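You operate a simulated robot arm through the tools that you are given. There is no shell and no other tool.

Carry out the task below with a simulated two-armed robot. There is one attempt and no reset: what you move stays moved.

## Task
Take the hand brush on the top of the trunk lid and put it away on the top of the niche shelf. Then put the folded cloth on the top of the sample table away on the top of the side table. Then take the weight labelled "3" from the top of the sample table and put it in the wp drip. Then take the brown tin from the top of the side table and put it on the top of the trunk lid. Then take the cone on the top of the side table and put it away on the rack shelf three. Then put the wooden block on the top of the side table away on the window sill. Then lift the tub lid open. Keep to this order. Set down upright: tin, cone.
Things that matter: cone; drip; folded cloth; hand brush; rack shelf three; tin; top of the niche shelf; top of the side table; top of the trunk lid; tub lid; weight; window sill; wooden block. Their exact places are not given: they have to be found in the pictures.

It is judged by the outcome, as a careful person would: the job done as asked, and still so three seconds after it is handed in. It fails if anything else is knocked over, pushed out of place, dropped, spilled or broken. Lids that push on must go on centred and level and be pressed home; caps that screw on are set level and turned clockwise until they are tight. Flat cloth is picked up by pressing the open fingertips on it (5 to 10 N) and closing them slowly along it; thin cloth reads only 2 to 8 mm in the jaws.

## Robot
Two 7-joint arms with fingered hands on one trunk, on a base that moves. Base frame: it is fixed to the floor where the robot stands at the start and does not move with it; the origin is under the middle of the robot, x ahead of it, y to its left, z up. Lengths are in m, angles in degrees, forces in N, time in s.
The left shoulder is at the start at [0.023, 0.092, 1.379], the right one opposite. Each reaches about 0.575 m from its shoulder. Places, roughly: cone [0.75, -5, 1]; drip (79x20 cm) [-2.88, 0.14, 0.52]; folded cloth (6x5x3 cm) [0.3, -1.9, 0.8]; hand brush (17x5x6 cm) [0.5, 0, 0.5]; rack shelf three [0.6, -0.8, 1.2]; tin [0.25, -3.75, 0.75]; top of the niche shelf (46x15 cm) [-5.6, -2.58, 1.04]; top of the side table [0.5, -4.3, 0.8]; top of the trunk lid [0.5, 0.2, 0.4]; tub lid [-5.2, 1.4, 0.7]; weight [0.25, -2.75, 0.75]; window sill (228x19 cm) [-5.6, -4.26, 0.72]; wooden block (5x6x19 cm) [0.3, -5, 0.9]. Payload 2.1 kg a hand.
The tool frame of a hand sits at the grasp point between the pads (the TCP): z along the fingers, y along the line on which they close. The tips reach 0.02 m beyond it. The gripper opens to 0.068 m; its body begins 0.023 m behind the TCP. The gripper is a hand of 5 fingers: y runs from the thumb to the fingers, the wrist lies at [-0.01, -0.079, -0.131] in the tool frame.
Orientation is that of the tool frame in the base frame, as [roll, pitch, yaw] about the fixed x, y, z axes, in that order (R = Rz(yaw) Ry(pitch) Rx(roll)). With the fingers straight down and the wrist toward the robot, the tool's x, y and z point along [0, 1, 0], [1, 0, 0] and [0, 0, -1] of the base frame.

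## Interface
- The arms move only by the tool arm_command. It takes "left_series", "right_series" or both (then of equal length, played together; a hand with none holds still); each is a list of rows, each an object (a shift or turn left out is 0) with "rotation": the turn, a rotation vector about the tool's x, y, z in units of 8 degrees (1.0 is 8 degrees), a list of three; "xyz": the shift along the tool's x, y, z in units of 20 mm (1.0 is 20 mm), a list of three. In form: [{"rotation": [wx, wy, wz], "xyz": [dx, dy, dz]}, ...]. A call has 1 to 20 rows; each row shifts and turns the commanded pose from where the row before left it, along the tool's axes as they then stand. A call with a number of a shift or a turn outside -1 to 1 is refused whole. A row lasts 0.2 s, in which the tool goes at most 0.05 m and 8.6 degrees; a call with a longer step from one row to the next is refused whole. A pose out of reach is approached as far as the arm can. The call stops where the force on the tool passes 40 N (or 10 N more than at its start, if that is more) or the arm is blocked; 0.2 s more then pass. In this call time passes only in rows, and 0.2 s behind the last. It gives the time, the measured TCP pose, the force on the tool (base axes), the opening and the grip force at its end, in the units of the frame above (readings bear some noise), with the torque about the TCP (base axes, N m) and any sound that the robot's microphone picked up.
- Cameras (640 x 400 px; columns grow to the right, rows downward): "scene" is now at [0.1024, -0.0062, 1.5367]; the picture's right is [-0.07, -1.00, 0.00], its down [-0.54, 0.04, -0.84] and it looks along [0.84, -0.06, -0.54] (base axes); focal length 214 px, centre (320, 200). "left" rides on the left gripper at [-0.054, -0.058, -0.072] in its tool frame; the picture's right is [-0.57, -0.39, 0.73], its down [0.73, -0.64, 0.23] and it looks along [0.38, 0.66, 0.65] (tool axes); focal length 226 px, centre (320, 200). "right" rides on the right gripper at [0.054, -0.058, -0.072] in its tool frame; the picture's right is [-0.57, 0.39, -0.73], its down [-0.73, -0.64, 0.23] and it looks along [-0.38, 0.66, 0.65] (tool axes); focal length 226 px, centre (320, 200).
- camera(camera): a new picture of that camera. The clock stands still meanwhile.
- move_column(by): moves the trunk up (or, below 0, down) by that many m; the arms and the scene camera ride with it, the base frame stays. It gives what a move gives, with no picture.
- roll_base(legs): drives the robot by 1 to 6 legs, each [ahead, left, turn to the left] in m, m and degrees, along the robot's own axes; the way and the turn of a leg run together, so that a leg with both is an arc; at most 1.5 m and 180 degrees a leg. The arms and the cameras ride along, it lands a little off, and it stops where it bumps. It gives what a move gives.
- curl_fingers(index, middle, ring, little, thumb_bend, thumb_turn, hand): sets how far each is bent, from 0 (flat) to 1 (curled in); at 0.3 the hand is open as for a grip, at 0.7 the pads meet at the TCP. One left out holds its place. A second passes; each finger stops where it meets its share of the squeeze, and holds until it gets a number again. It is the only way to open and close the hand. It gives what a move gives, with no picture; readings hold the bend of each and the force on index, middle, ring, little, thumb and palm. thumb_turn goes from beside the hand (0) to across from the fingers (1), as for a grip.
- aim_head(pan, tilt): turns the head with the scene camera to pan (to the left, within 86 degrees either way) and tilt (down, from -29 to 69), counted from straight ahead of the robot (the tilt from the chest, where the trunk bows). It gives what a move gives.
- probe_pixels(camera, pixels): for up to 12 pixels [column, row] of the newest picture of that camera ("zoom" is the newest enlarged one), the place [x, y, z] in the base frame of the surface seen there, good to about 0.002 m. The clock stands still meanwhile.
- enlarge(camera, box): a new picture of the part [left, top, right, bottom] of that camera's present view, enlarged. The clock stands still meanwhile.
- hand_in(): hands the job in; it is judged then, once.

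Unless the task says otherwise, let go and move clear before handing in.

The tools are called by a JSON object that holds its "method" and its "body". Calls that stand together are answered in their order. arm_command: Moves the arms, as the interface text tells. Its arguments: {"type":"object","properties":{"left_series":{"type":"array"},"right_series":{"type":"array"}},"required":[]} The other tools are called the same way: move_column (by) moves the trunk up or down; curl_fingers (index, middle, ring, little, thumb_bend, thumb_turn, hand) moves the fingers one by one; roll_base (legs) drives the base; aim_head (pan, tilt) turns the head that bears the scene camera; camera (camera) takes a picture; probe_pixels (camera, pixels) gives the place of the surface under pixels of a picture; enlarge (camera, box) takes an enlarged picture of a part of a camera's view; hand_in () hands the job in.

At the start:

```text
clock: 0.0
left_position: [0.3811, 0.1636, 1.5471]
left_tool_rot: [-179.9, 0.0, 90.0]
left_wrist_force: [0.2, 0.3, -0.1]
left_torque: [0.03, 0.01, -0.02]
left_grip_width: 0.0676
left_finger_force: 0.0
left_shape: jaw
left_bend: [0.3, 0.3, 0.3, 0.3, 0.3, 0.98]
left_finger forces: [0.0, 0.1, 0.0, 0.1, 0.0, 0.0]
right_position: [0.3567, -0.1255, 1.497]
right_tool_rot: [-179.9, 0.1, 90.1]
right_wrist_force: [-1.4, -0.7, 0.1]
right_torque: [0.02, 0.01, -0.01]
right_grip_width: 0.0676
right_finger_force: 0.1
right_shape: jaw
right_bend: [0.3, 0.3, 0.3, 0.3, 0.3, 0.98]
right_finger forces: [0.0, 0.0, 0.0, 0.0, 0.0, 0.1]
trunk travel left (down, up): [-0.618, 0.285]
robot x, y, heading: [-0.0028, -0.0005, -0.2]
head pan, tilt (commanded): [-4.3, 32.9]
```

scene: 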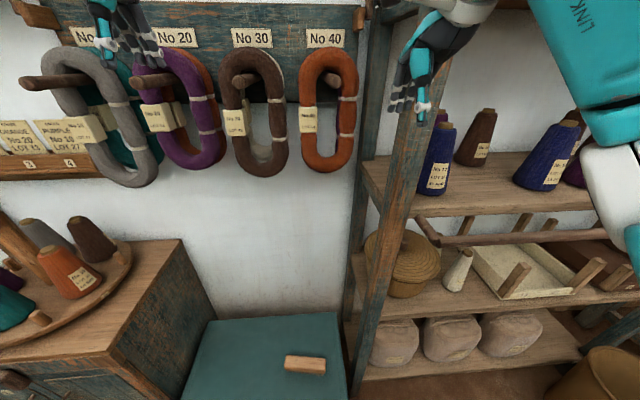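
right: 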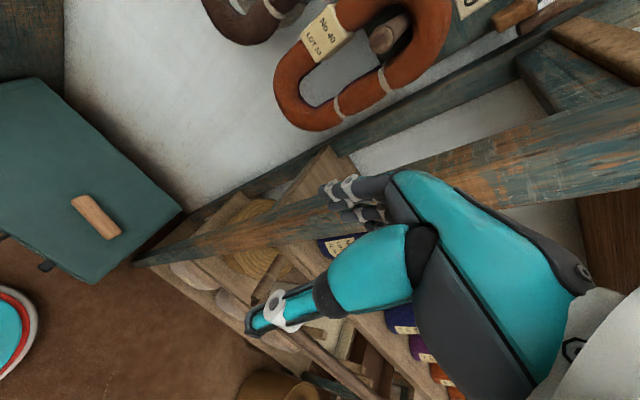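
left: 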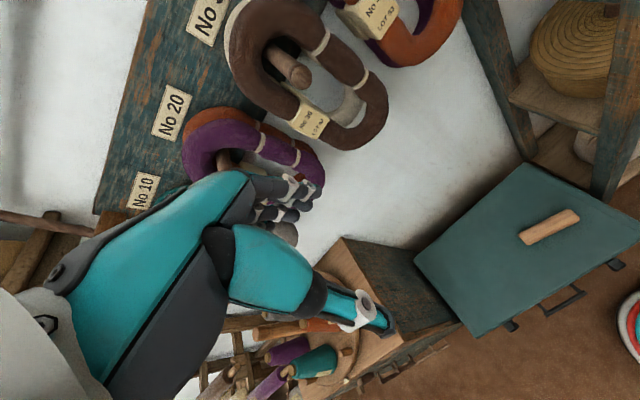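

The scene picture shows the trunk lid (teal, around pixel 270,350) with the hand brush (wooden, at about 305,364). I'll probe the brush and lid first.

{"method": "probe_pixels", "body": {"camera": "scene", "pixels": [[285, 362], [305, 364], [325, 366], [305, 358], [305, 371], [230, 330], [330, 330], [270, 395], [250, 360], [200, 390], [160, 250]]}}

{"method": "enlarge", "body": {"camera": "scene", "box": [180, 300, 380, 400]}}

```text
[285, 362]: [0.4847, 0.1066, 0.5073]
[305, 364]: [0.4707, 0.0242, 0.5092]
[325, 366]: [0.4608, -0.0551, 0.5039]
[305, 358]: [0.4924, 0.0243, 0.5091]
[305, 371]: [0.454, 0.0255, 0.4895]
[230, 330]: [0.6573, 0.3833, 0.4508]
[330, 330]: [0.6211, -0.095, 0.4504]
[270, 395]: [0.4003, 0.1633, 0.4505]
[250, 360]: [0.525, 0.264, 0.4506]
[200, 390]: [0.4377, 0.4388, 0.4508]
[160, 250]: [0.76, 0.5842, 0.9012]
```

```text
3.20 times, centred on (280, 350) of scene
```

zoom: 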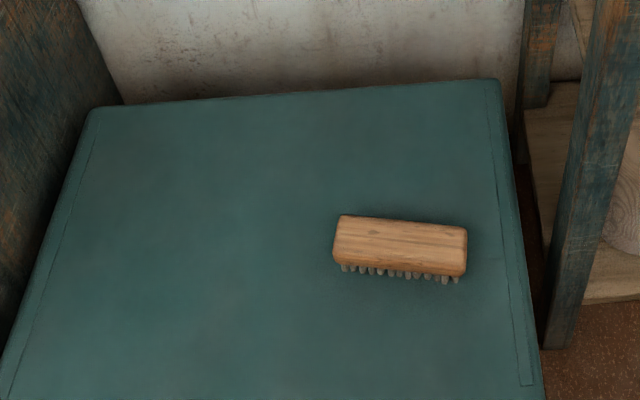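

The brush top is at about [0.475, 0.025, 0.509], with its long axis nearly along y and the lid at z 0.4505. Before acting I'll look around with the head.

{"method": "aim_head", "body": {"pan": -70, "tilt": 25}}

{"method": "camera", "body": {"camera": "scene"}}

{"method": "aim_head", "body": {"pan": 70, "tilt": 25}}

{"method": "camera", "body": {"camera": "scene"}}

{"method": "aim_head", "body": {"pan": 0, "tilt": 65}}

{"method": "camera", "body": {"camera": "scene"}}

```text
clock: 1.4
left_position: [0.3825, 0.1636, 1.5481]
left_tool_rot: [-179.9, 0.0, 89.9]
left_wrist_force: [0.1, -0.2, -0.7]
left_torque: [-0.02, -0.02, 0.0]
left_grip_width: 0.0678
left_finger_force: 0.0
left_shape: jaw
left_bend: [0.3, 0.3, 0.3, 0.3, 0.3, 0.98]
left_finger forces: [0.0, 0.0, 0.1, 0.1, 0.1, 0.0]
right_position: [0.3556, -0.1253, 1.4977]
right_tool_rot: [-180.0, 0.0, 90.0]
right_wrist_force: [-0.4, -0.3, 0.0]
right_torque: [0.0, 0.0, 0.0]
right_grip_width: 0.0674
right_finger_force: 0.1
right_shape: jaw
right_bend: [0.3, 0.3, 0.3, 0.3, 0.3, 0.98]
right_finger forces: [0.0, 0.0, 0.0, 0.1, 0.1, 0.1]
trunk travel left (down, up): [-0.618, 0.285]
robot x, y, heading: [-0.0001, 0.0039, -0.1]
head pan, tilt (commanded): [-70.0, 25.0]
```

```text
taken
```

scene: 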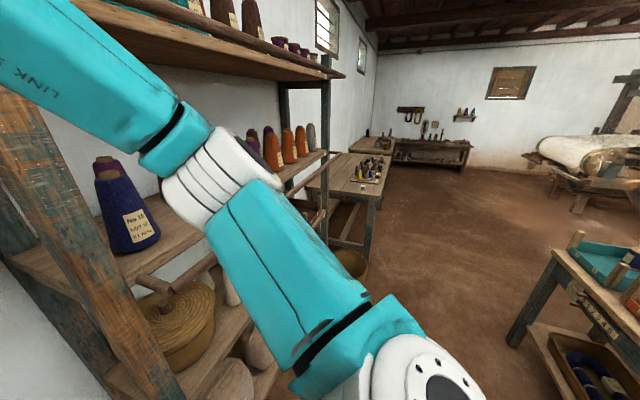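

```text
clock: 3.6
left_position: [0.3823, 0.1637, 1.5479]
left_tool_rot: [-180.0, 0.0, 90.0]
left_wrist_force: [-1.1, 0.3, 0.4]
left_torque: [-0.03, 0.01, 0.01]
left_grip_width: 0.0678
left_finger_force: 0.0
left_shape: jaw
left_bend: [0.3, 0.3, 0.3, 0.3, 0.3, 0.98]
left_finger forces: [0.1, 0.1, 0.1, 0.1, 0.0, 0.1]
right_position: [0.3563, -0.1247, 1.4971]
right_tool_rot: [180.0, 0.0, 90.0]
right_wrist_force: [0.9, -0.6, -0.1]
right_torque: [-0.02, 0.02, -0.04]
right_grip_width: 0.0675
right_finger_force: 0.1
right_shape: jaw
right_bend: [0.3, 0.3, 0.3, 0.3, 0.3, 0.98]
right_finger forces: [0.0, 0.1, 0.1, 0.0, 0.1, 0.0]
trunk travel left (down, up): [-0.618, 0.285]
robot x, y, heading: [-0.0002, 0.0023, 0.0]
head pan, tilt (commanded): [70.0, 25.0]
```

```text
taken
```

scene: 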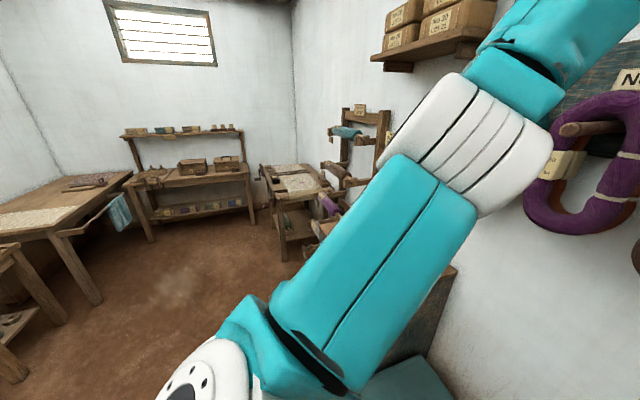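

```text
clock: 5.0
left_position: [0.381, 0.1625, 1.5478]
left_tool_rot: [-179.8, 0.0, 90.0]
left_wrist_force: [0.8, 0.0, -0.7]
left_torque: [0.01, 0.02, 0.02]
left_grip_width: 0.0681
left_finger_force: 0.0
left_shape: jaw
left_bend: [0.3, 0.3, 0.3, 0.3, 0.3, 0.98]
left_finger forces: [0.1, 0.0, 0.0, 0.0, 0.0, 0.1]
right_position: [0.357, -0.125, 1.4967]
right_tool_rot: [179.9, 0.0, 90.0]
right_wrist_force: [0.6, -0.5, -0.2]
right_torque: [-0.03, 0.01, 0.03]
right_grip_width: 0.0678
right_finger_force: 0.0
right_shape: jaw
right_bend: [0.3, 0.3, 0.3, 0.3, 0.3, 0.98]
right_finger forces: [0.0, 0.0, 0.0, 0.1, 0.0, 0.0]
trunk travel left (down, up): [-0.618, 0.285]
robot x, y, heading: [0.0, 0.0023, 0.0]
head pan, tilt (commanded): [0.0, 65.0]
```

```text
taken
```

scene: 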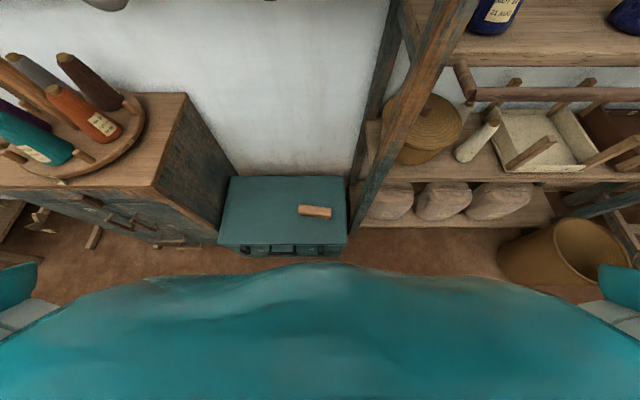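

The down-looking picture shows the trunk between the cabinet (left) and rack post (about 380,200). I'll probe clearances.

{"method": "probe_pixels", "body": {"camera": "scene", "pixels": [[155, 185], [187, 95], [215, 240], [230, 240], [345, 240], [352, 235], [415, 100], [440, 40], [300, 211], [332, 213], [316, 206], [316, 217]]}}

{"method": "enlarge", "body": {"camera": "scene", "box": [200, 160, 400, 285]}}

```text
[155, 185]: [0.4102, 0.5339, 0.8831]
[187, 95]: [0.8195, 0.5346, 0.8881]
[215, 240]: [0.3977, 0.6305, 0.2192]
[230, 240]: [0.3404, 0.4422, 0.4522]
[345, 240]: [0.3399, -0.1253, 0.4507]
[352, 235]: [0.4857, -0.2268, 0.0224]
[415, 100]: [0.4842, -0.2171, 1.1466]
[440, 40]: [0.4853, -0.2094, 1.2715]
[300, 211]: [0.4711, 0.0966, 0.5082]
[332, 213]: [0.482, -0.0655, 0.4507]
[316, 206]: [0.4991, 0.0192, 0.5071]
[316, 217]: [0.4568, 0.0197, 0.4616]
```

```text
3.20 times, centred on (300, 222) of scene
```

zoom: 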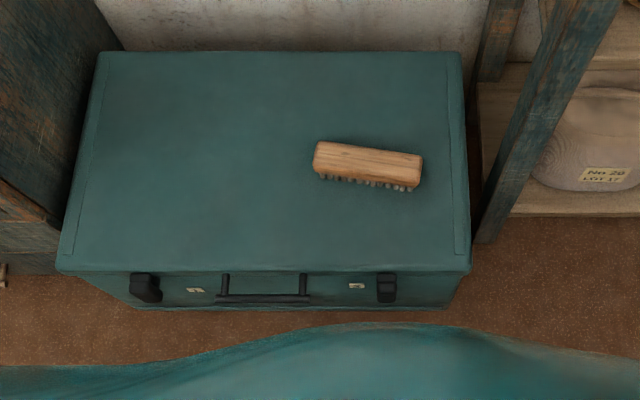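

Trunk front is at x≈0.34 and the rack post at (0.485,-0.217); I'll use the left hand. First lower the trunk by 0.6 m, then look.

{"method": "move_column", "body": {"by": -0.6}}

{"method": "aim_head", "body": {"pan": 0, "tilt": 45}}

{"method": "camera", "body": {"camera": "scene"}}

{"method": "camera", "body": {"camera": "left"}}

```text
refused: -0.6 is not a number from -0.4 to 0.4
```

```text
clock: 5.8
left_position: [0.3817, 0.1629, 1.5487]
left_tool_rot: [-179.9, 0.0, 90.0]
left_wrist_force: [-0.2, -1.7, 0.9]
left_torque: [0.02, -0.02, 0.01]
left_grip_width: 0.0678
left_finger_force: 0.0
left_shape: jaw
left_bend: [0.3, 0.3, 0.3, 0.3, 0.3, 0.98]
left_finger forces: [0.0, 0.0, 0.0, 0.1, 0.1, 0.0]
right_position: [0.3563, -0.126, 1.4971]
right_tool_rot: [-180.0, 0.1, 90.0]
right_wrist_force: [0.5, 0.8, -0.2]
right_torque: [0.0, 0.01, -0.03]
right_grip_width: 0.0676
right_finger_force: 0.1
right_shape: jaw
right_bend: [0.3, 0.3, 0.3, 0.3, 0.3, 0.98]
right_finger forces: [0.0, 0.1, 0.0, 0.1, 0.0, 0.0]
trunk travel left (down, up): [-0.618, 0.285]
robot x, y, heading: [0.0008, 0.0027, -0.3]
head pan, tilt (commanded): [0.0, 45.0]
```

```text
taken
```

scene: 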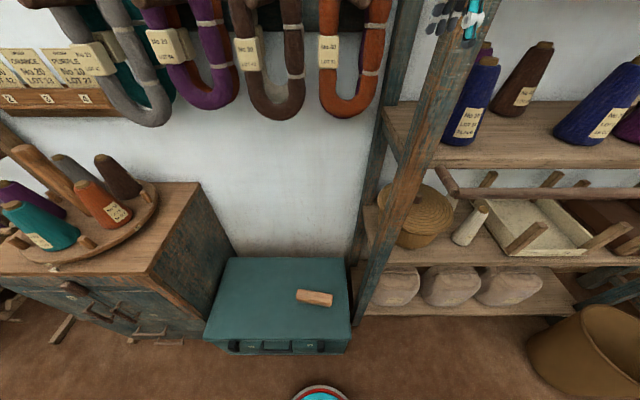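

```text
taken
```

left: 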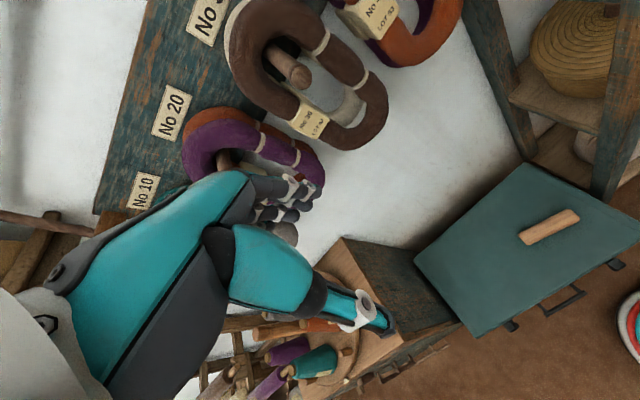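

The column accepts at most 0.4 m per call. I'll lower in two steps and then look.

{"method": "move_column", "body": {"by": -0.4}}

{"method": "move_column", "body": {"by": -0.2}}

{"method": "camera", "body": {"camera": "scene"}}

{"method": "camera", "body": {"camera": "left"}}

```text
clock: 9.7
left_position: [0.3813, 0.1631, 1.1473]
left_tool_rot: [-179.9, -0.1, 90.0]
left_wrist_force: [-0.6, 0.1, -0.7]
left_torque: [0.01, 0.01, 0.0]
left_grip_width: 0.0677
left_finger_force: 0.1
left_shape: jaw
left_bend: [0.3, 0.3, 0.3, 0.3, 0.3, 0.98]
left_finger forces: [0.0, 0.1, 0.0, 0.0, 0.0, 0.1]
right_position: [0.3573, -0.126, 1.0974]
right_tool_rot: [-180.0, 0.0, 89.9]
right_wrist_force: [0.1, 0.1, 0.3]
right_torque: [-0.01, 0.03, 0.01]
right_grip_width: 0.0675
right_finger_force: 0.1
right_shape: jaw
right_bend: [0.3, 0.3, 0.3, 0.3, 0.3, 0.98]
right_finger forces: [0.0, 0.1, 0.0, 0.0, 0.0, 0.1]
trunk travel left (down, up): [-0.218, 0.685]
robot x, y, heading: [0.0027, 0.0019, -0.2]
head pan, tilt (commanded): [0.0, 45.0]
```

```text
clock: 11.8
left_position: [0.3809, 0.1636, 0.9482]
left_tool_rot: [-179.9, 0.0, 90.1]
left_wrist_force: [0.1, -0.1, 0.2]
left_torque: [0.02, 0.02, 0.02]
left_grip_width: 0.0677
left_finger_force: 0.1
left_shape: jaw
left_bend: [0.3, 0.3, 0.3, 0.3, 0.3, 0.98]
left_finger forces: [0.0, 0.0, 0.0, 0.0, 0.0, 0.0]
right_position: [0.356, -0.1255, 0.8976]
right_tool_rot: [-179.9, 0.0, 90.0]
right_wrist_force: [0.2, 0.4, -0.4]
right_torque: [0.01, 0.01, -0.02]
right_grip_width: 0.0676
right_finger_force: 0.0
right_shape: jaw
right_bend: [0.3, 0.3, 0.3, 0.3, 0.3, 0.98]
right_finger forces: [0.1, 0.1, 0.0, 0.0, 0.1, 0.1]
trunk travel left (down, up): [-0.018, 0.885]
robot x, y, heading: [0.0003, -0.0029, 0.1]
head pan, tilt (commanded): [0.0, 45.0]
```

```text
taken
```

scene: 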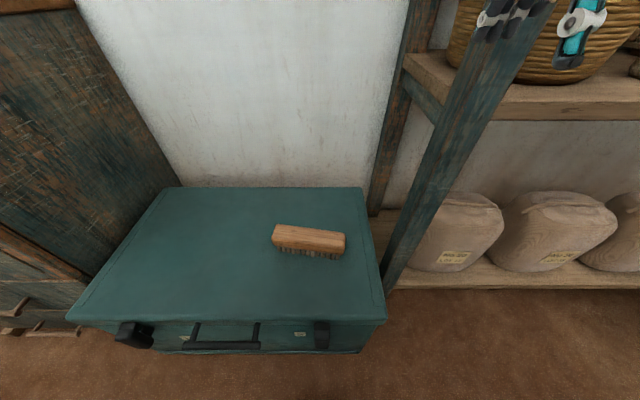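

```text
taken
```

left: 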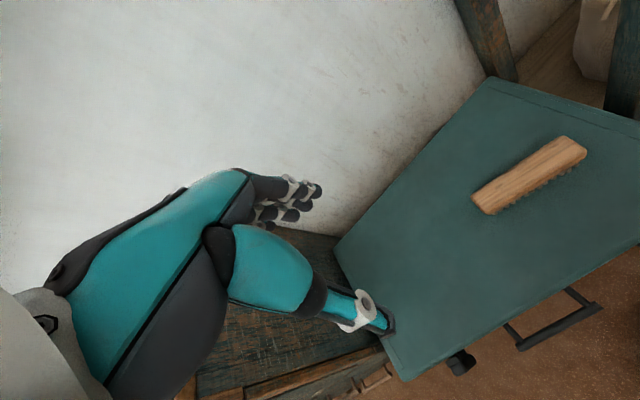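

The left hand is at (0.381,0.164,0.948) and the brush is centred near (0.475,0.025). I'll move the left hand to above the brush while turning 8° to match it, and back the right hand off a bit.

{"method": "arm_command", "body": {"left_series": [{"xyz": [-0.386, 0.26, 0.967]}, {"xyz": [-0.386, 0.26, 0.967]}, {"xyz": [-0.386, 0.26, 0.967]}, {"xyz": [-0.386, 0.26, 0.967]}, {"xyz": [-0.386, 0.26, 0.967]}, {"xyz": [-0.386, 0.26, 0.967]}, {"xyz": [-0.386, 0.26, 0.967]}, {"xyz": [-0.386, 0.26, 0.967]}, {"xyz": [-0.386, 0.26, 0.967]}, {"xyz": [-0.386, 0.26, 0.967]}, {"xyz": [-0.386, 0.26, 0.967]}, {"xyz": [-0.386, 0.26, 0.967]}, {"xyz": [-0.386, 0.26, 0.967]}, {"xyz": [-0.386, 0.26, 0.967]}, {"xyz": [-0.386, 0.26, 0.967]}, {"xyz": [-0.386, 0.26, 0.967]}, {"xyz": [-0.386, 0.26, 0.967], "rotation": [0, 0, 0.5]}, {"xyz": [-0.386, 0.26, 0.967], "rotation": [0, 0, 0.5]}], "right_series": [{"xyz": [-0.17, -0.17, 0]}, {"xyz": [-0.17, -0.17, 0]}, {"xyz": [-0.17, -0.17, 0]}, {"xyz": [-0.17, -0.17, 0]}, {"xyz": [-0.17, -0.17, 0]}, {"xyz": [-0.17, -0.17, 0]}, {"xyz": [-0.17, -0.17, 0]}, {"xyz": [-0.17, -0.17, 0]}, {"xyz": [-0.17, -0.17, 0]}, {"xyz": [-0.17, -0.17, 0]}, {"xyz": [-0.17, -0.17, 0]}, {"xyz": [-0.17, -0.17, 0]}, {"xyz": [-0.17, -0.17, 0]}, {"xyz": [-0.17, -0.17, 0]}, {"xyz": [-0.17, -0.17, 0]}, {"xyz": [-0.17, -0.17, 0]}, {"xyz": [-0.17, -0.17, 0]}, {"xyz": [-0.17, -0.17, 0]}]}}

{"method": "camera", "body": {"camera": "scene"}}

{"method": "camera", "body": {"camera": "left"}}

```text
clock: 15.6
left_position: [0.4755, 0.0248, 0.5991]
left_tool_rot: [-179.7, 0.1, 82.0]
left_wrist_force: [-0.3, 0.3, 0.5]
left_torque: [0.0, 0.01, -0.01]
left_grip_width: 0.0679
left_finger_force: 0.2
left_shape: jaw
left_bend: [0.3, 0.3, 0.3, 0.3, 0.3, 0.98]
left_finger forces: [0.0, 0.0, 0.0, 0.0, 0.0, 0.0]
right_position: [0.2946, -0.1866, 0.8978]
right_tool_rot: [-180.0, 0.0, 90.0]
right_wrist_force: [-0.6, 0.8, 0.6]
right_torque: [-0.03, -0.01, 0.03]
right_grip_width: 0.0678
right_finger_force: 0.1
right_shape: jaw
right_bend: [0.3, 0.3, 0.3, 0.3, 0.3, 0.98]
right_finger forces: [0.0, 0.0, 0.0, 0.0, 0.1, 0.1]
trunk travel left (down, up): [-0.018, 0.885]
robot x, y, heading: [-0.0028, -0.0006, 0.0]
head pan, tilt (commanded): [0.0, 45.0]
```

```text
taken
```

scene: 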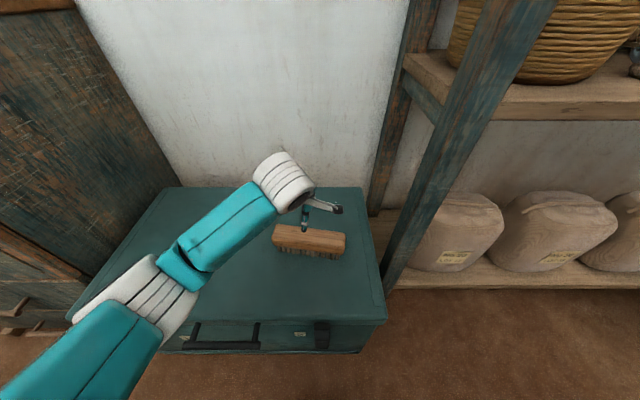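

```text
taken
```

left: 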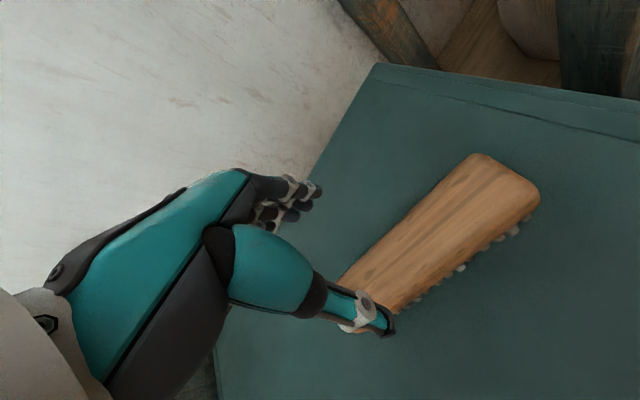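

The left hand is above the brush (scene pixel 310,240). I'll verify the brush's edges before descending.

{"method": "probe_pixels", "body": {"camera": "scene", "pixels": [[280, 228], [278, 242], [330, 233], [330, 248], [343, 238], [274, 234], [310, 252], [320, 234]]}}

{"method": "probe_pixels", "body": {"camera": "left", "pixels": [[480, 157], [535, 195], [360, 275], [400, 305], [440, 200], [500, 230], [430, 245]]}}

```text
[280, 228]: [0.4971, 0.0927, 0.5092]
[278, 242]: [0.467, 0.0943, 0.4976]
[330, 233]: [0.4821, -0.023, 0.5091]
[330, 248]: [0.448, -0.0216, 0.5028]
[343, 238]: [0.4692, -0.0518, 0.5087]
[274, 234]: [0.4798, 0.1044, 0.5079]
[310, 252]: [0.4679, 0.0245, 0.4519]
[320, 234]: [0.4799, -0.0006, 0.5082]
```

```text
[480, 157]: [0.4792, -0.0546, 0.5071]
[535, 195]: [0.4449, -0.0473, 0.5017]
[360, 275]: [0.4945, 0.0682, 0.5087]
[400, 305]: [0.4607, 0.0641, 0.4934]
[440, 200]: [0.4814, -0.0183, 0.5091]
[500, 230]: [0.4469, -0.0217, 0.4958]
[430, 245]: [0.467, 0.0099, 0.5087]
```

The brush spans x≈0.454–0.500 at y=0.025, so the hand is well centred. I'll descend to z≈0.49.

{"method": "arm_command", "body": {"left_series": [{"xyz": [0, 0.05, 0.9]}, {"xyz": [0, 0, 0.9]}, {"xyz": [0, 0, 0.9]}, {"xyz": [0, 0, 0.9]}, {"xyz": [0, 0, 0.7]}, {"xyz": [0, 0, 0.6]}, {"xyz": [0, 0, 0.5]}]}}

{"method": "camera", "body": {"camera": "scene"}}

{"method": "camera", "body": {"camera": "left"}}

```text
clock: 17.2
left_position: [0.4757, 0.0237, 0.494]
left_tool_rot: [179.9, 0.0, 82.0]
left_wrist_force: [2.0, -1.0, 5.0]
left_torque: [0.05, -0.04, 0.01]
left_grip_width: 0.0679
left_finger_force: 0.1
left_shape: jaw
left_bend: [0.29, 0.3, 0.3, 0.29, 0.3, 0.98]
left_finger forces: [2.3, 0.0, 0.0, 1.4, 0.5, 0.1]
right_position: [0.2952, -0.1876, 0.896]
right_tool_rot: [-180.0, 0.0, 90.0]
right_wrist_force: [-0.2, -0.3, 0.7]
right_torque: [0.02, 0.0, 0.03]
right_grip_width: 0.0677
right_finger_force: 0.0
right_shape: jaw
right_bend: [0.3, 0.3, 0.3, 0.3, 0.3, 0.98]
right_finger forces: [0.0, 0.0, 0.1, 0.0, 0.0, 0.0]
trunk travel left (down, up): [-0.018, 0.885]
robot x, y, heading: [-0.0008, -0.0011, -0.3]
head pan, tilt (commanded): [0.0, 45.0]
```

```text
taken
```

scene: 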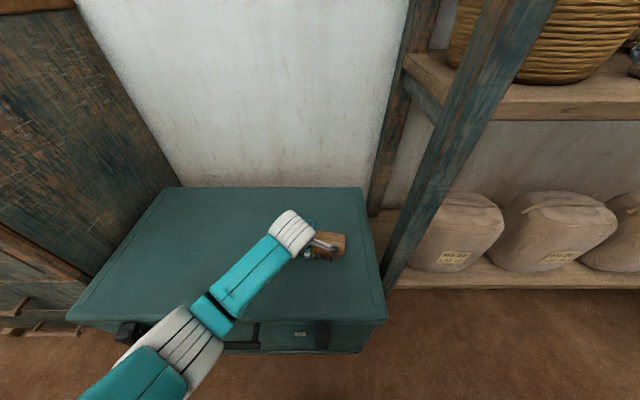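

```text
taken
```

left: 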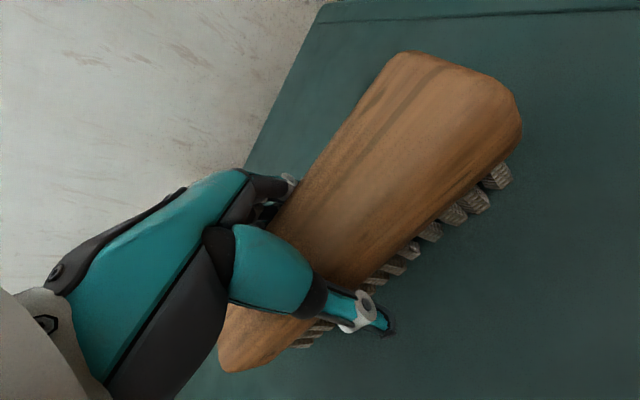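

The brush sits between thumb and fingers (left camera pixel 330,260). I'll close the left hand on it.

{"method": "curl_fingers", "body": {"hand": "left", "index": 0.6, "middle": 0.6, "ring": 0.6, "little": 0.6, "thumb_bend": 0.6, "thumb_turn": 1.0}}

{"method": "camera", "body": {"camera": "left"}}

```text
clock: 18.2
left_position: [0.4751, 0.0243, 0.4927]
left_tool_rot: [-180.0, -0.1, 81.9]
left_wrist_force: [3.1, -2.3, 11.8]
left_torque: [0.05, -0.35, -0.19]
left_grip_width: 0.0439
left_finger_force: 28.5
left_shape: fingers
left_bend: [0.44, 0.51, 0.51, 0.55, 0.49, 0.96]
left_finger forces: [12.6, 4.3, 4.2, 9.5, 27.0, 0.0]
right_position: [0.2942, -0.1866, 0.899]
right_tool_rot: [-179.9, 0.0, 90.1]
right_wrist_force: [0.0, -0.5, -0.4]
right_torque: [0.0, 0.01, 0.01]
right_grip_width: 0.0678
right_finger_force: 0.1
right_shape: jaw
right_bend: [0.3, 0.3, 0.3, 0.3, 0.3, 0.98]
right_finger forces: [0.1, 0.0, 0.0, 0.0, 0.0, 0.0]
trunk travel left (down, up): [-0.018, 0.885]
robot x, y, heading: [-0.0022, 0.0009, -0.1]
head pan, tilt (commanded): [0.0, 45.0]
```

```text
taken
```

left: 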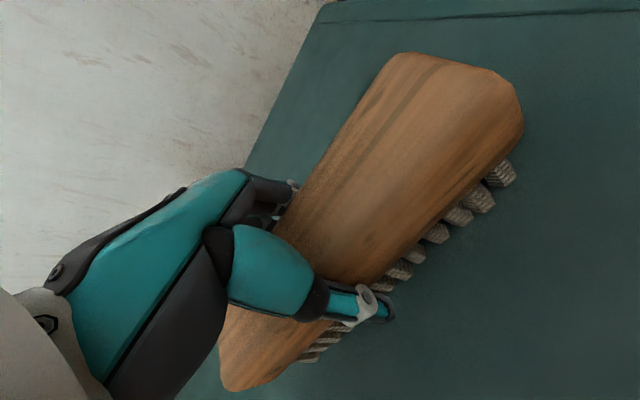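

The hand grips the brush with about 28 N. I'll lift it straight up 10 cm and check.

{"method": "arm_command", "body": {"left_series": [{"xyz": [0, 0, -0.4]}, {"xyz": [0, 0, -0.6]}, {"xyz": [0, 0, -0.8]}, {"xyz": [0, 0, -0.8]}, {"xyz": [0, 0, -0.8]}, {"xyz": [0, 0, -0.8]}, {"xyz": [0, 0, -0.8]}]}}

{"method": "camera", "body": {"camera": "scene"}}

{"method": "camera", "body": {"camera": "left"}}

```text
clock: 19.8
left_position: [0.4736, 0.0223, 0.5931]
left_tool_rot: [-179.9, 0.0, 82.1]
left_wrist_force: [0.2, -0.6, -1.2]
left_torque: [0.03, 0.01, -0.01]
left_grip_width: 0.0428
left_finger_force: 24.9
left_shape: fingers
left_bend: [0.45, 0.53, 0.53, 0.56, 0.5, 0.95]
left_finger forces: [11.7, 3.3, 2.8, 6.8, 25.3, 0.1]
right_position: [0.2971, -0.1869, 0.8969]
right_tool_rot: [180.0, 0.0, 90.0]
right_wrist_force: [-1.1, 0.0, 0.0]
right_torque: [-0.03, -0.03, 0.0]
right_grip_width: 0.0675
right_finger_force: 0.0
right_shape: jaw
right_bend: [0.3, 0.3, 0.3, 0.3, 0.3, 0.98]
right_finger forces: [0.0, 0.0, 0.0, 0.0, 0.0, 0.0]
trunk travel left (down, up): [-0.018, 0.885]
robot x, y, heading: [-0.0036, -0.0003, 0.3]
head pan, tilt (commanded): [0.0, 45.0]
```

```text
taken
```

scene: 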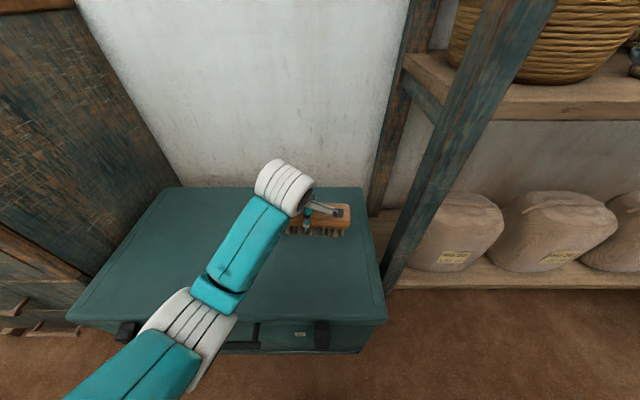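

```text
taken
```

left: 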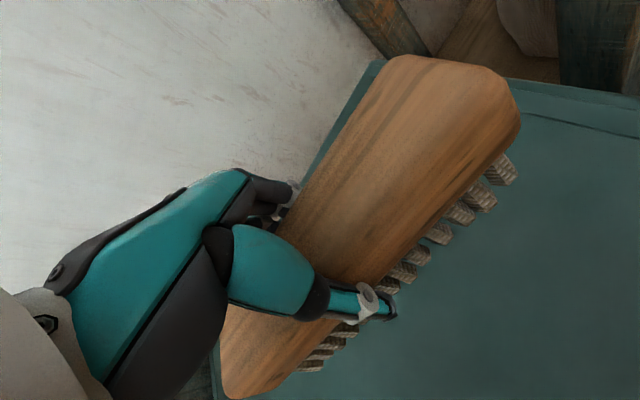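

The brush is lifted cleanly. I'll retract the hand toward the body and raise the trunk.

{"method": "arm_command", "body": {"left_series": [{"xyz": [0.5, -0.83, -0.5]}, {"xyz": [0.5, -0.83, -0.5]}, {"xyz": [0.5, -0.83, -0.5]}, {"xyz": [0.5, -0.83, -0.5]}, {"xyz": [0.5, -0.83, -0.5]}, {"xyz": [0.5, -0.83, -0.5]}, {"xyz": [0.5, -0.83, -0.5]}, {"xyz": [0.5, -0.83, -0.5]}]}}

{"method": "move_column", "body": {"by": 0.4}}

{"method": "move_column", "body": {"by": 0.2}}

{"method": "aim_head", "body": {"pan": -86, "tilt": 20}}

{"method": "camera", "body": {"camera": "scene"}}

{"method": "camera", "body": {"camera": "left"}}

```text
clock: 21.6
left_position: [0.3547, 0.1211, 0.6734]
left_tool_rot: [-179.8, 0.0, 82.1]
left_wrist_force: [-0.3, -0.2, -0.3]
left_torque: [0.03, 0.0, -0.04]
left_grip_width: 0.0422
left_finger_force: 22.4
left_shape: fingers
left_bend: [0.45, 0.54, 0.54, 0.57, 0.51, 0.95]
left_finger forces: [11.6, 2.9, 2.5, 5.9, 23.2, 0.1]
right_position: [0.2954, -0.1861, 0.8968]
right_tool_rot: [-180.0, 0.0, 90.0]
right_wrist_force: [-0.1, 0.2, -0.5]
right_torque: [0.03, 0.0, -0.02]
right_grip_width: 0.0674
right_finger_force: 0.0
right_shape: jaw
right_bend: [0.3, 0.3, 0.3, 0.3, 0.3, 0.98]
right_finger forces: [0.0, 0.0, 0.0, 0.0, 0.0, 0.0]
trunk travel left (down, up): [-0.018, 0.885]
robot x, y, heading: [-0.0004, -0.0014, -0.0]
head pan, tilt (commanded): [0.0, 45.0]
```

```text
clock: 25.5
left_position: [0.3556, 0.1209, 1.0722]
left_tool_rot: [-179.8, 0.0, 82.0]
left_wrist_force: [0.5, 0.9, -2.7]
left_torque: [0.01, 0.01, 0.04]
left_grip_width: 0.0419
left_finger_force: 22.7
left_shape: fingers
left_bend: [0.45, 0.54, 0.54, 0.57, 0.51, 0.95]
left_finger forces: [11.4, 2.8, 2.4, 5.7, 22.8, 0.0]
right_position: [0.2946, -0.1865, 1.2959]
right_tool_rot: [-179.9, 0.0, 89.9]
right_wrist_force: [-0.5, 0.0, 0.7]
right_torque: [0.0, -0.03, 0.01]
right_grip_width: 0.0675
right_finger_force: 0.1
right_shape: jaw
right_bend: [0.3, 0.3, 0.3, 0.3, 0.3, 0.98]
right_finger forces: [0.1, 0.1, 0.0, 0.1, 0.1, 0.0]
trunk travel left (down, up): [-0.418, 0.485]
robot x, y, heading: [-0.0007, 0.0028, -0.0]
head pan, tilt (commanded): [0.0, 45.0]
```

```text
clock: 27.6
left_position: [0.3549, 0.1221, 1.2722]
left_tool_rot: [-179.8, 0.0, 82.0]
left_wrist_force: [0.2, 0.4, -1.3]
left_torque: [0.0, -0.02, -0.01]
left_grip_width: 0.0421
left_finger_force: 22.7
left_shape: fingers
left_bend: [0.45, 0.54, 0.54, 0.57, 0.51, 0.95]
left_finger forces: [11.4, 2.9, 2.4, 5.8, 22.6, 0.0]
right_position: [0.2963, -0.1875, 1.4974]
right_tool_rot: [-179.9, 0.0, 90.0]
right_wrist_force: [0.0, -0.3, 0.6]
right_torque: [0.0, -0.03, 0.0]
right_grip_width: 0.0674
right_finger_force: 0.0
right_shape: jaw
right_bend: [0.3, 0.3, 0.3, 0.3, 0.3, 0.98]
right_finger forces: [0.0, 0.1, 0.0, 0.0, 0.0, 0.1]
trunk travel left (down, up): [-0.618, 0.285]
robot x, y, heading: [0.0011, -0.0011, 0.1]
head pan, tilt (commanded): [0.0, 45.0]
```

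```text
clock: 29.2
left_position: [0.3547, 0.1222, 1.2719]
left_tool_rot: [-179.8, 0.0, 82.0]
left_wrist_force: [0.7, 0.4, -1.5]
left_torque: [0.01, -0.02, -0.02]
left_grip_width: 0.0421
left_finger_force: 23.0
left_shape: fingers
left_bend: [0.45, 0.54, 0.54, 0.57, 0.51, 0.95]
left_finger forces: [11.4, 2.8, 2.4, 5.7, 22.7, 0.0]
right_position: [0.2951, -0.186, 1.4977]
right_tool_rot: [180.0, 0.0, 90.1]
right_wrist_force: [0.8, 0.2, 0.3]
right_torque: [-0.02, 0.0, -0.01]
right_grip_width: 0.0678
right_finger_force: 0.1
right_shape: jaw
right_bend: [0.3, 0.3, 0.3, 0.3, 0.3, 0.98]
right_finger forces: [0.0, 0.0, 0.1, 0.1, 0.0, 0.1]
trunk travel left (down, up): [-0.618, 0.285]
robot x, y, heading: [-0.0027, 0.0008, -0.1]
head pan, tilt (commanded): [-85.9, 20.0]
```

```text
taken
```

scene: 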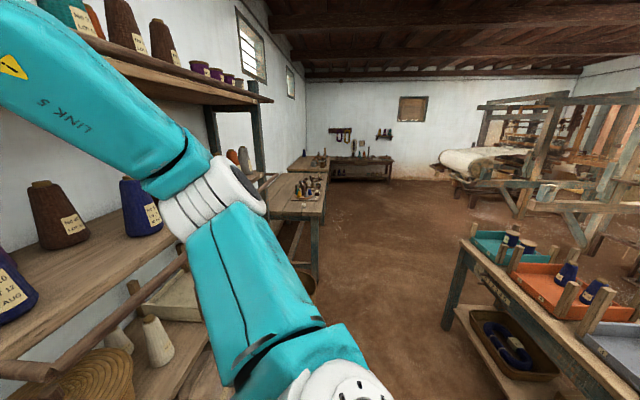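

```text
taken
```

left: 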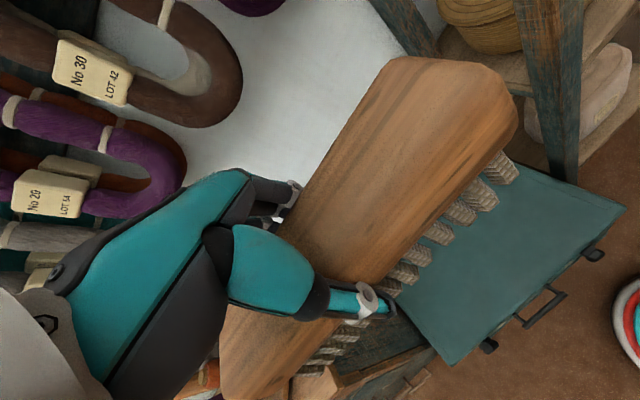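

The picture at pan -86 shows a work bench with trays on the right (around 540,300) which lies behind-right of the robot. I'll probe positions to map the obstacles.

{"method": "probe_pixels", "body": {"camera": "scene", "pixels": [[465, 242], [447, 325], [600, 385], [560, 395], [330, 215], [265, 195], [345, 178], [340, 168], [440, 165], [420, 290], [515, 215], [600, 255]]}}

{"method": "aim_head", "body": {"pan": 86, "tilt": 20}}

{"method": "camera", "body": {"camera": "scene"}}

```text
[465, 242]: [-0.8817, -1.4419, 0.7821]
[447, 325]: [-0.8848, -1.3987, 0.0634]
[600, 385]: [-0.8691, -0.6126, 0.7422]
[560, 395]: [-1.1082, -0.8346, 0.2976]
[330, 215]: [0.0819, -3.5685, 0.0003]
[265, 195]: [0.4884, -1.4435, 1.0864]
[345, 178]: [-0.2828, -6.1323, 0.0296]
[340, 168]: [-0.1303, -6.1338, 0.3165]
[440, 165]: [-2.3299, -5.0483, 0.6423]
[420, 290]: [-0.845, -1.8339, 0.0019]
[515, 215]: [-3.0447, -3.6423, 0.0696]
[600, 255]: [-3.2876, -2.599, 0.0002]
```

```text
clock: 31.8
left_position: [0.3549, 0.122, 1.2729]
left_tool_rot: [-179.9, 0.0, 82.0]
left_wrist_force: [-0.4, -0.1, -1.6]
left_torque: [0.02, -0.02, -0.04]
left_grip_width: 0.0419
left_finger_force: 22.6
left_shape: fingers
left_bend: [0.45, 0.54, 0.54, 0.57, 0.51, 0.95]
left_finger forces: [11.3, 2.8, 2.4, 5.7, 22.7, 0.0]
right_position: [0.2953, -0.1876, 1.4969]
right_tool_rot: [180.0, 0.0, 90.1]
right_wrist_force: [-0.2, 0.4, -0.5]
right_torque: [-0.01, 0.03, 0.01]
right_grip_width: 0.0677
right_finger_force: 0.1
right_shape: jaw
right_bend: [0.3, 0.3, 0.3, 0.3, 0.3, 0.98]
right_finger forces: [0.0, 0.0, 0.0, 0.0, 0.0, 0.0]
trunk travel left (down, up): [-0.618, 0.285]
robot x, y, heading: [0.0037, -0.0031, 0.1]
head pan, tilt (commanded): [85.9, 20.0]
```

```text
taken
```

scene: 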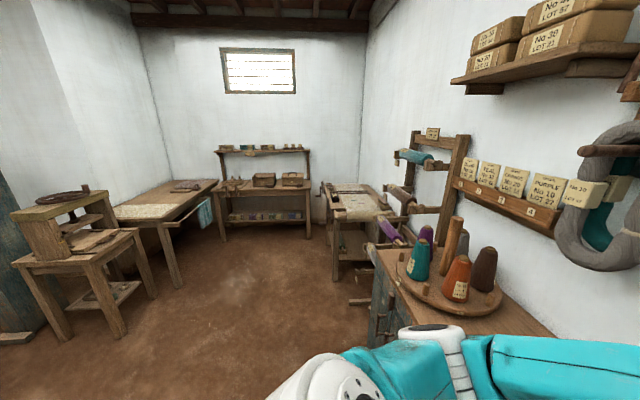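

Now the view to the left shows more furniture (table at 70,240; benches at 240,180). I'll probe for the layout.

{"method": "probe_pixels", "body": {"camera": "scene", "pixels": [[70, 265], [125, 335], [15, 260], [180, 285], [215, 185], [250, 235], [20, 335], [335, 280], [355, 300], [140, 215], [230, 310], [370, 340]]}}

{"method": "roll_base", "body": {"legs": [[-0.25, 0, 0]]}}

```text
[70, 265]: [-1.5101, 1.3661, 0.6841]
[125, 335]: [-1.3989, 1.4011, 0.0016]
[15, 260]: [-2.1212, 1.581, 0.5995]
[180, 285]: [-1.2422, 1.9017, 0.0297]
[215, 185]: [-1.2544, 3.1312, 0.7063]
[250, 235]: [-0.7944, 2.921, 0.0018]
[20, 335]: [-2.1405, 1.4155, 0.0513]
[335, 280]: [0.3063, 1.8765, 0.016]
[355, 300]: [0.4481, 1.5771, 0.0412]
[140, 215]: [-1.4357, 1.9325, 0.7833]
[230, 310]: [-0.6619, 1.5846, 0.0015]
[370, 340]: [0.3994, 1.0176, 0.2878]
```

```text
clock: 33.6
left_position: [0.1041, 0.1223, 1.2717]
left_tool_rot: [179.9, 0.0, 82.0]
left_wrist_force: [0.3, -0.1, -2.0]
left_torque: [-0.02, -0.02, -0.02]
left_grip_width: 0.0422
left_finger_force: 22.7
left_shape: fingers
left_bend: [0.45, 0.54, 0.54, 0.57, 0.51, 0.95]
left_finger forces: [11.4, 3.0, 2.4, 5.8, 22.7, 0.1]
right_position: [0.0457, -0.186, 1.4964]
right_tool_rot: [179.9, -0.1, 90.1]
right_wrist_force: [-0.4, -1.4, -0.2]
right_torque: [0.01, 0.02, 0.02]
right_grip_width: 0.0675
right_finger_force: 0.0
right_shape: jaw
right_bend: [0.3, 0.3, 0.3, 0.3, 0.3, 0.98]
right_finger forces: [0.1, 0.0, 0.0, 0.0, 0.0, 0.0]
trunk travel left (down, up): [-0.618, 0.285]
robot x, y, heading: [-0.2452, 0.0012, 0.3]
head pan, tilt (commanded): [85.9, 20.0]
```

Room to turn here. I'll turn left 90° and look west with the head.

{"method": "roll_base", "body": {"legs": [[0, 0, 90]]}}

{"method": "camera", "body": {"camera": "scene"}}

{"method": "aim_head", "body": {"pan": 50, "tilt": 25}}

{"method": "camera", "body": {"camera": "scene"}}

```text
clock: 37.9
left_position: [-0.3686, 0.356, 1.2725]
left_tool_rot: [-180.0, 0.1, 171.4]
left_wrist_force: [-0.9, 0.0, -1.5]
left_torque: [0.03, -0.02, -0.01]
left_grip_width: 0.0416
left_finger_force: 22.0
left_shape: fingers
left_bend: [0.45, 0.54, 0.54, 0.57, 0.51, 0.95]
left_finger forces: [11.1, 2.7, 2.4, 5.5, 22.1, 0.0]
right_position: [-0.0611, 0.2935, 1.4972]
right_tool_rot: [-179.8, 0.0, 179.5]
right_wrist_force: [0.8, -0.6, -0.1]
right_torque: [0.03, 0.0, -0.04]
right_grip_width: 0.0676
right_finger_force: 0.0
right_shape: jaw
right_bend: [0.3, 0.3, 0.3, 0.3, 0.3, 0.98]
right_finger forces: [0.0, 0.0, 0.1, 0.1, 0.1, 0.0]
trunk travel left (down, up): [-0.618, 0.285]
robot x, y, heading: [-0.2522, 0.0015, 89.4]
head pan, tilt (commanded): [85.9, 20.0]
```

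```text
taken
```

scene: 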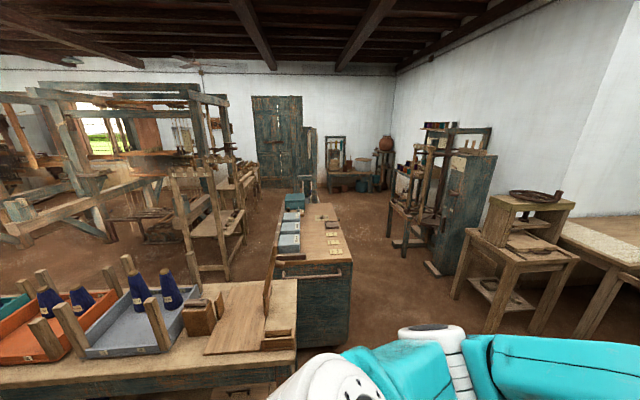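

```text
clock: 38.9
left_position: [-0.3687, 0.3564, 1.2722]
left_tool_rot: [-180.0, 0.0, 171.5]
left_wrist_force: [0.2, 0.8, -0.9]
left_torque: [0.03, 0.01, 0.03]
left_grip_width: 0.0418
left_finger_force: 21.7
left_shape: fingers
left_bend: [0.45, 0.54, 0.54, 0.57, 0.51, 0.95]
left_finger forces: [11.1, 2.7, 2.3, 5.4, 22.0, 0.1]
right_position: [-0.0595, 0.2929, 1.4973]
right_tool_rot: [180.0, -0.1, 179.5]
right_wrist_force: [-1.1, -0.7, -0.5]
right_torque: [-0.02, 0.0, 0.0]
right_grip_width: 0.0674
right_finger_force: 0.2
right_shape: jaw
right_bend: [0.3, 0.3, 0.3, 0.3, 0.3, 0.98]
right_finger forces: [0.0, 0.0, 0.0, 0.1, 0.1, 0.0]
trunk travel left (down, up): [-0.618, 0.285]
robot x, y, heading: [-0.2507, -0.0006, 89.4]
head pan, tilt (commanded): [50.0, 25.0]
```

```text
taken
```

scene: 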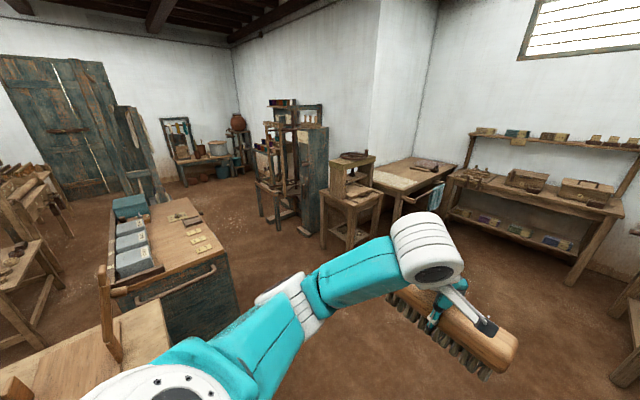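

I'll look west again and probe to map furniture and the free aisle.

{"method": "aim_head", "body": {"pan": 86, "tilt": 20}}

{"method": "camera", "body": {"camera": "scene"}}

{"method": "probe_pixels", "body": {"camera": "scene", "pixels": [[295, 350], [296, 285], [350, 268], [275, 262], [332, 205], [285, 205], [300, 195], [395, 245], [430, 270], [455, 295], [500, 330], [385, 190]]}}

{"method": "probe_pixels", "body": {"camera": "scene", "pixels": [[275, 130], [225, 275], [190, 285], [240, 220], [60, 200], [100, 150], [140, 230], [20, 240], [110, 240], [180, 180], [350, 320], [130, 345]]}}

```text
clock: 39.9
left_position: [-0.369, 0.3563, 1.2728]
left_tool_rot: [-179.9, 0.1, 171.6]
left_wrist_force: [-0.2, -0.3, -0.5]
left_torque: [0.03, 0.01, -0.03]
left_grip_width: 0.0419
left_finger_force: 22.9
left_shape: fingers
left_bend: [0.45, 0.54, 0.54, 0.57, 0.51, 0.95]
left_finger forces: [11.1, 2.7, 2.4, 5.4, 22.0, 0.1]
right_position: [-0.0604, 0.2946, 1.4978]
right_tool_rot: [180.0, -0.1, 179.5]
right_wrist_force: [0.1, -0.6, 0.5]
right_torque: [0.01, 0.03, -0.01]
right_grip_width: 0.0676
right_finger_force: 0.2
right_shape: jaw
right_bend: [0.3, 0.3, 0.3, 0.3, 0.3, 0.98]
right_finger forces: [0.0, 0.0, 0.0, 0.1, 0.0, 0.0]
trunk travel left (down, up): [-0.618, 0.285]
robot x, y, heading: [-0.2486, 0.0036, 89.4]
head pan, tilt (commanded): [85.9, 20.0]
```

```text
taken
```

scene: 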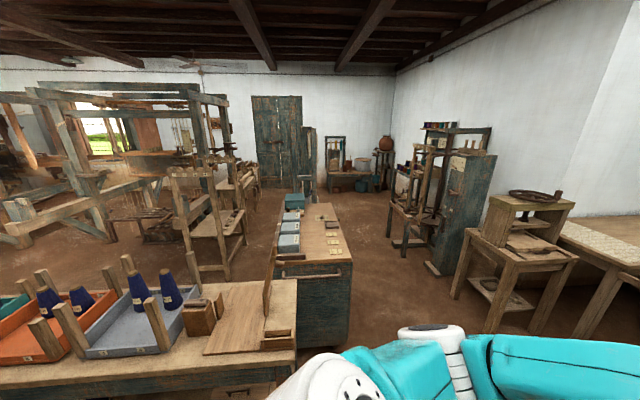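

```text
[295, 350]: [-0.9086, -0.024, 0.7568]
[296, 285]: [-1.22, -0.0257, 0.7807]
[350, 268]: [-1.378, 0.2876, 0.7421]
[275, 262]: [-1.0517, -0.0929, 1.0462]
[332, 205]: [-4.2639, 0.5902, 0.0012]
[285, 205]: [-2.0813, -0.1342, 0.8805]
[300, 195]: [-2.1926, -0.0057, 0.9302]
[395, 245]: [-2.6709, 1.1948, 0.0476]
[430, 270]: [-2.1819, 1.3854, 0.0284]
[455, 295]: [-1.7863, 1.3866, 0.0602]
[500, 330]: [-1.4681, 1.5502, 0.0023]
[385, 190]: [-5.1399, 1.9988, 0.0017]
```

```text
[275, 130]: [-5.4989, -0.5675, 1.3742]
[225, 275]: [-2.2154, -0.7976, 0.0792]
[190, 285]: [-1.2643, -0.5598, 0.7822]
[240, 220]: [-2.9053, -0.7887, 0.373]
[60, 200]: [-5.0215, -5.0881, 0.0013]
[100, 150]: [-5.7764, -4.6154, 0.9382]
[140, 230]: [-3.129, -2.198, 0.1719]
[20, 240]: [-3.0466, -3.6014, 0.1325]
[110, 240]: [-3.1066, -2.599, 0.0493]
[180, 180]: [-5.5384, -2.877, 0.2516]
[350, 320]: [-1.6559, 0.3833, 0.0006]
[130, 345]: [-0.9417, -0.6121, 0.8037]
```

I'll enlarge the far-left part of the view to see the niche, window and loom region.

{"method": "enlarge", "body": {"camera": "scene", "box": [80, 70, 400, 270]}}

{"method": "enlarge", "body": {"camera": "scene", "box": [0, 70, 240, 270]}}

```text
2.00 times, centred on (240, 170) of scene
```

zoom: 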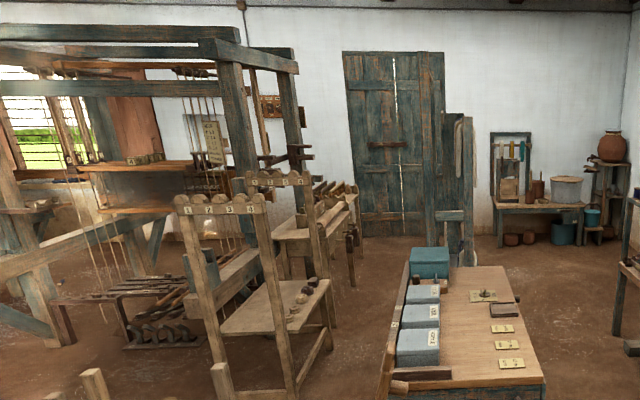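

```text
2.00 times, centred on (120, 170) of scene
```

zoom: 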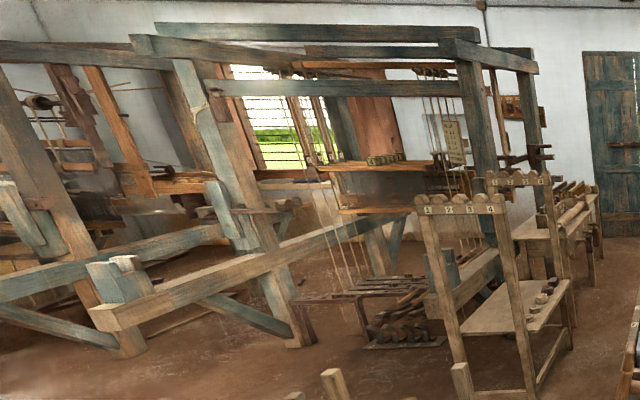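

The aisle between the cabinet (north side y≈0.3) and the tables (y≈1.2–1.4) leads west. I'll drive to about (-0.25, 0.8), turn to face west and look.

{"method": "roll_base", "body": {"legs": [[0.8, 0, 0], [0, 0, 90.6]]}}

{"method": "aim_head", "body": {"pan": 0, "tilt": 30}}

{"method": "camera", "body": {"camera": "scene"}}

```text
clock: 48.0
left_position: [-0.5957, 0.6756, 1.2725]
left_tool_rot: [-179.9, 0.0, -97.5]
left_wrist_force: [-0.7, -0.2, -1.5]
left_torque: [0.04, 0.03, -0.01]
left_grip_width: 0.0415
left_finger_force: 21.0
left_shape: fingers
left_bend: [0.46, 0.54, 0.54, 0.57, 0.51, 0.96]
left_finger forces: [10.8, 2.7, 2.4, 5.2, 21.2, 0.0]
right_position: [-0.5398, 0.9839, 1.4968]
right_tool_rot: [-180.0, 0.1, -89.4]
right_wrist_force: [0.9, -0.9, 0.0]
right_torque: [0.0, 0.01, 0.02]
right_grip_width: 0.0676
right_finger_force: 0.1
right_shape: jaw
right_bend: [0.3, 0.3, 0.3, 0.3, 0.3, 0.98]
right_finger forces: [0.0, 0.0, 0.0, 0.0, 0.0, 0.0]
trunk travel left (down, up): [-0.618, 0.285]
robot x, y, heading: [-0.2407, 0.8008, -179.5]
head pan, tilt (commanded): [85.9, 20.0]
```

```text
clock: 49.6
left_position: [-0.5956, 0.6754, 1.2733]
left_tool_rot: [-180.0, 0.0, -97.4]
left_wrist_force: [-0.1, -0.4, -2.3]
left_torque: [0.0, -0.01, -0.02]
left_grip_width: 0.0417
left_finger_force: 21.3
left_shape: fingers
left_bend: [0.46, 0.54, 0.54, 0.57, 0.51, 0.96]
left_finger forces: [10.8, 2.6, 2.4, 5.2, 21.3, 0.1]
right_position: [-0.5401, 0.9838, 1.4975]
right_tool_rot: [179.9, 0.0, -89.4]
right_wrist_force: [-0.7, 0.2, 0.0]
right_torque: [0.01, 0.0, 0.03]
right_grip_width: 0.0673
right_finger_force: 0.0
right_shape: jaw
right_bend: [0.3, 0.3, 0.3, 0.3, 0.3, 0.98]
right_finger forces: [0.1, 0.0, 0.0, 0.1, 0.1, 0.0]
trunk travel left (down, up): [-0.618, 0.285]
robot x, y, heading: [-0.2432, 0.7997, -179.6]
head pan, tilt (commanded): [0.0, 30.0]
```

```text
taken
```

scene: 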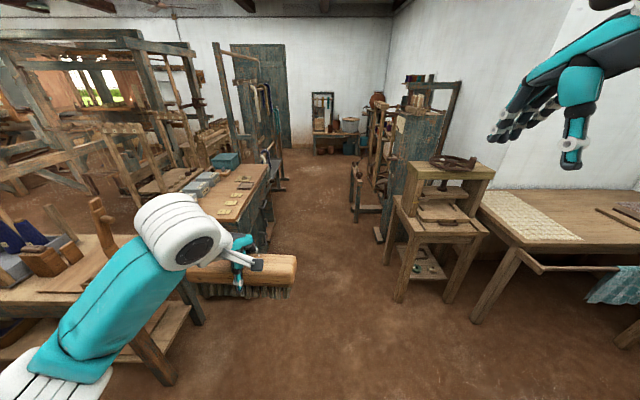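

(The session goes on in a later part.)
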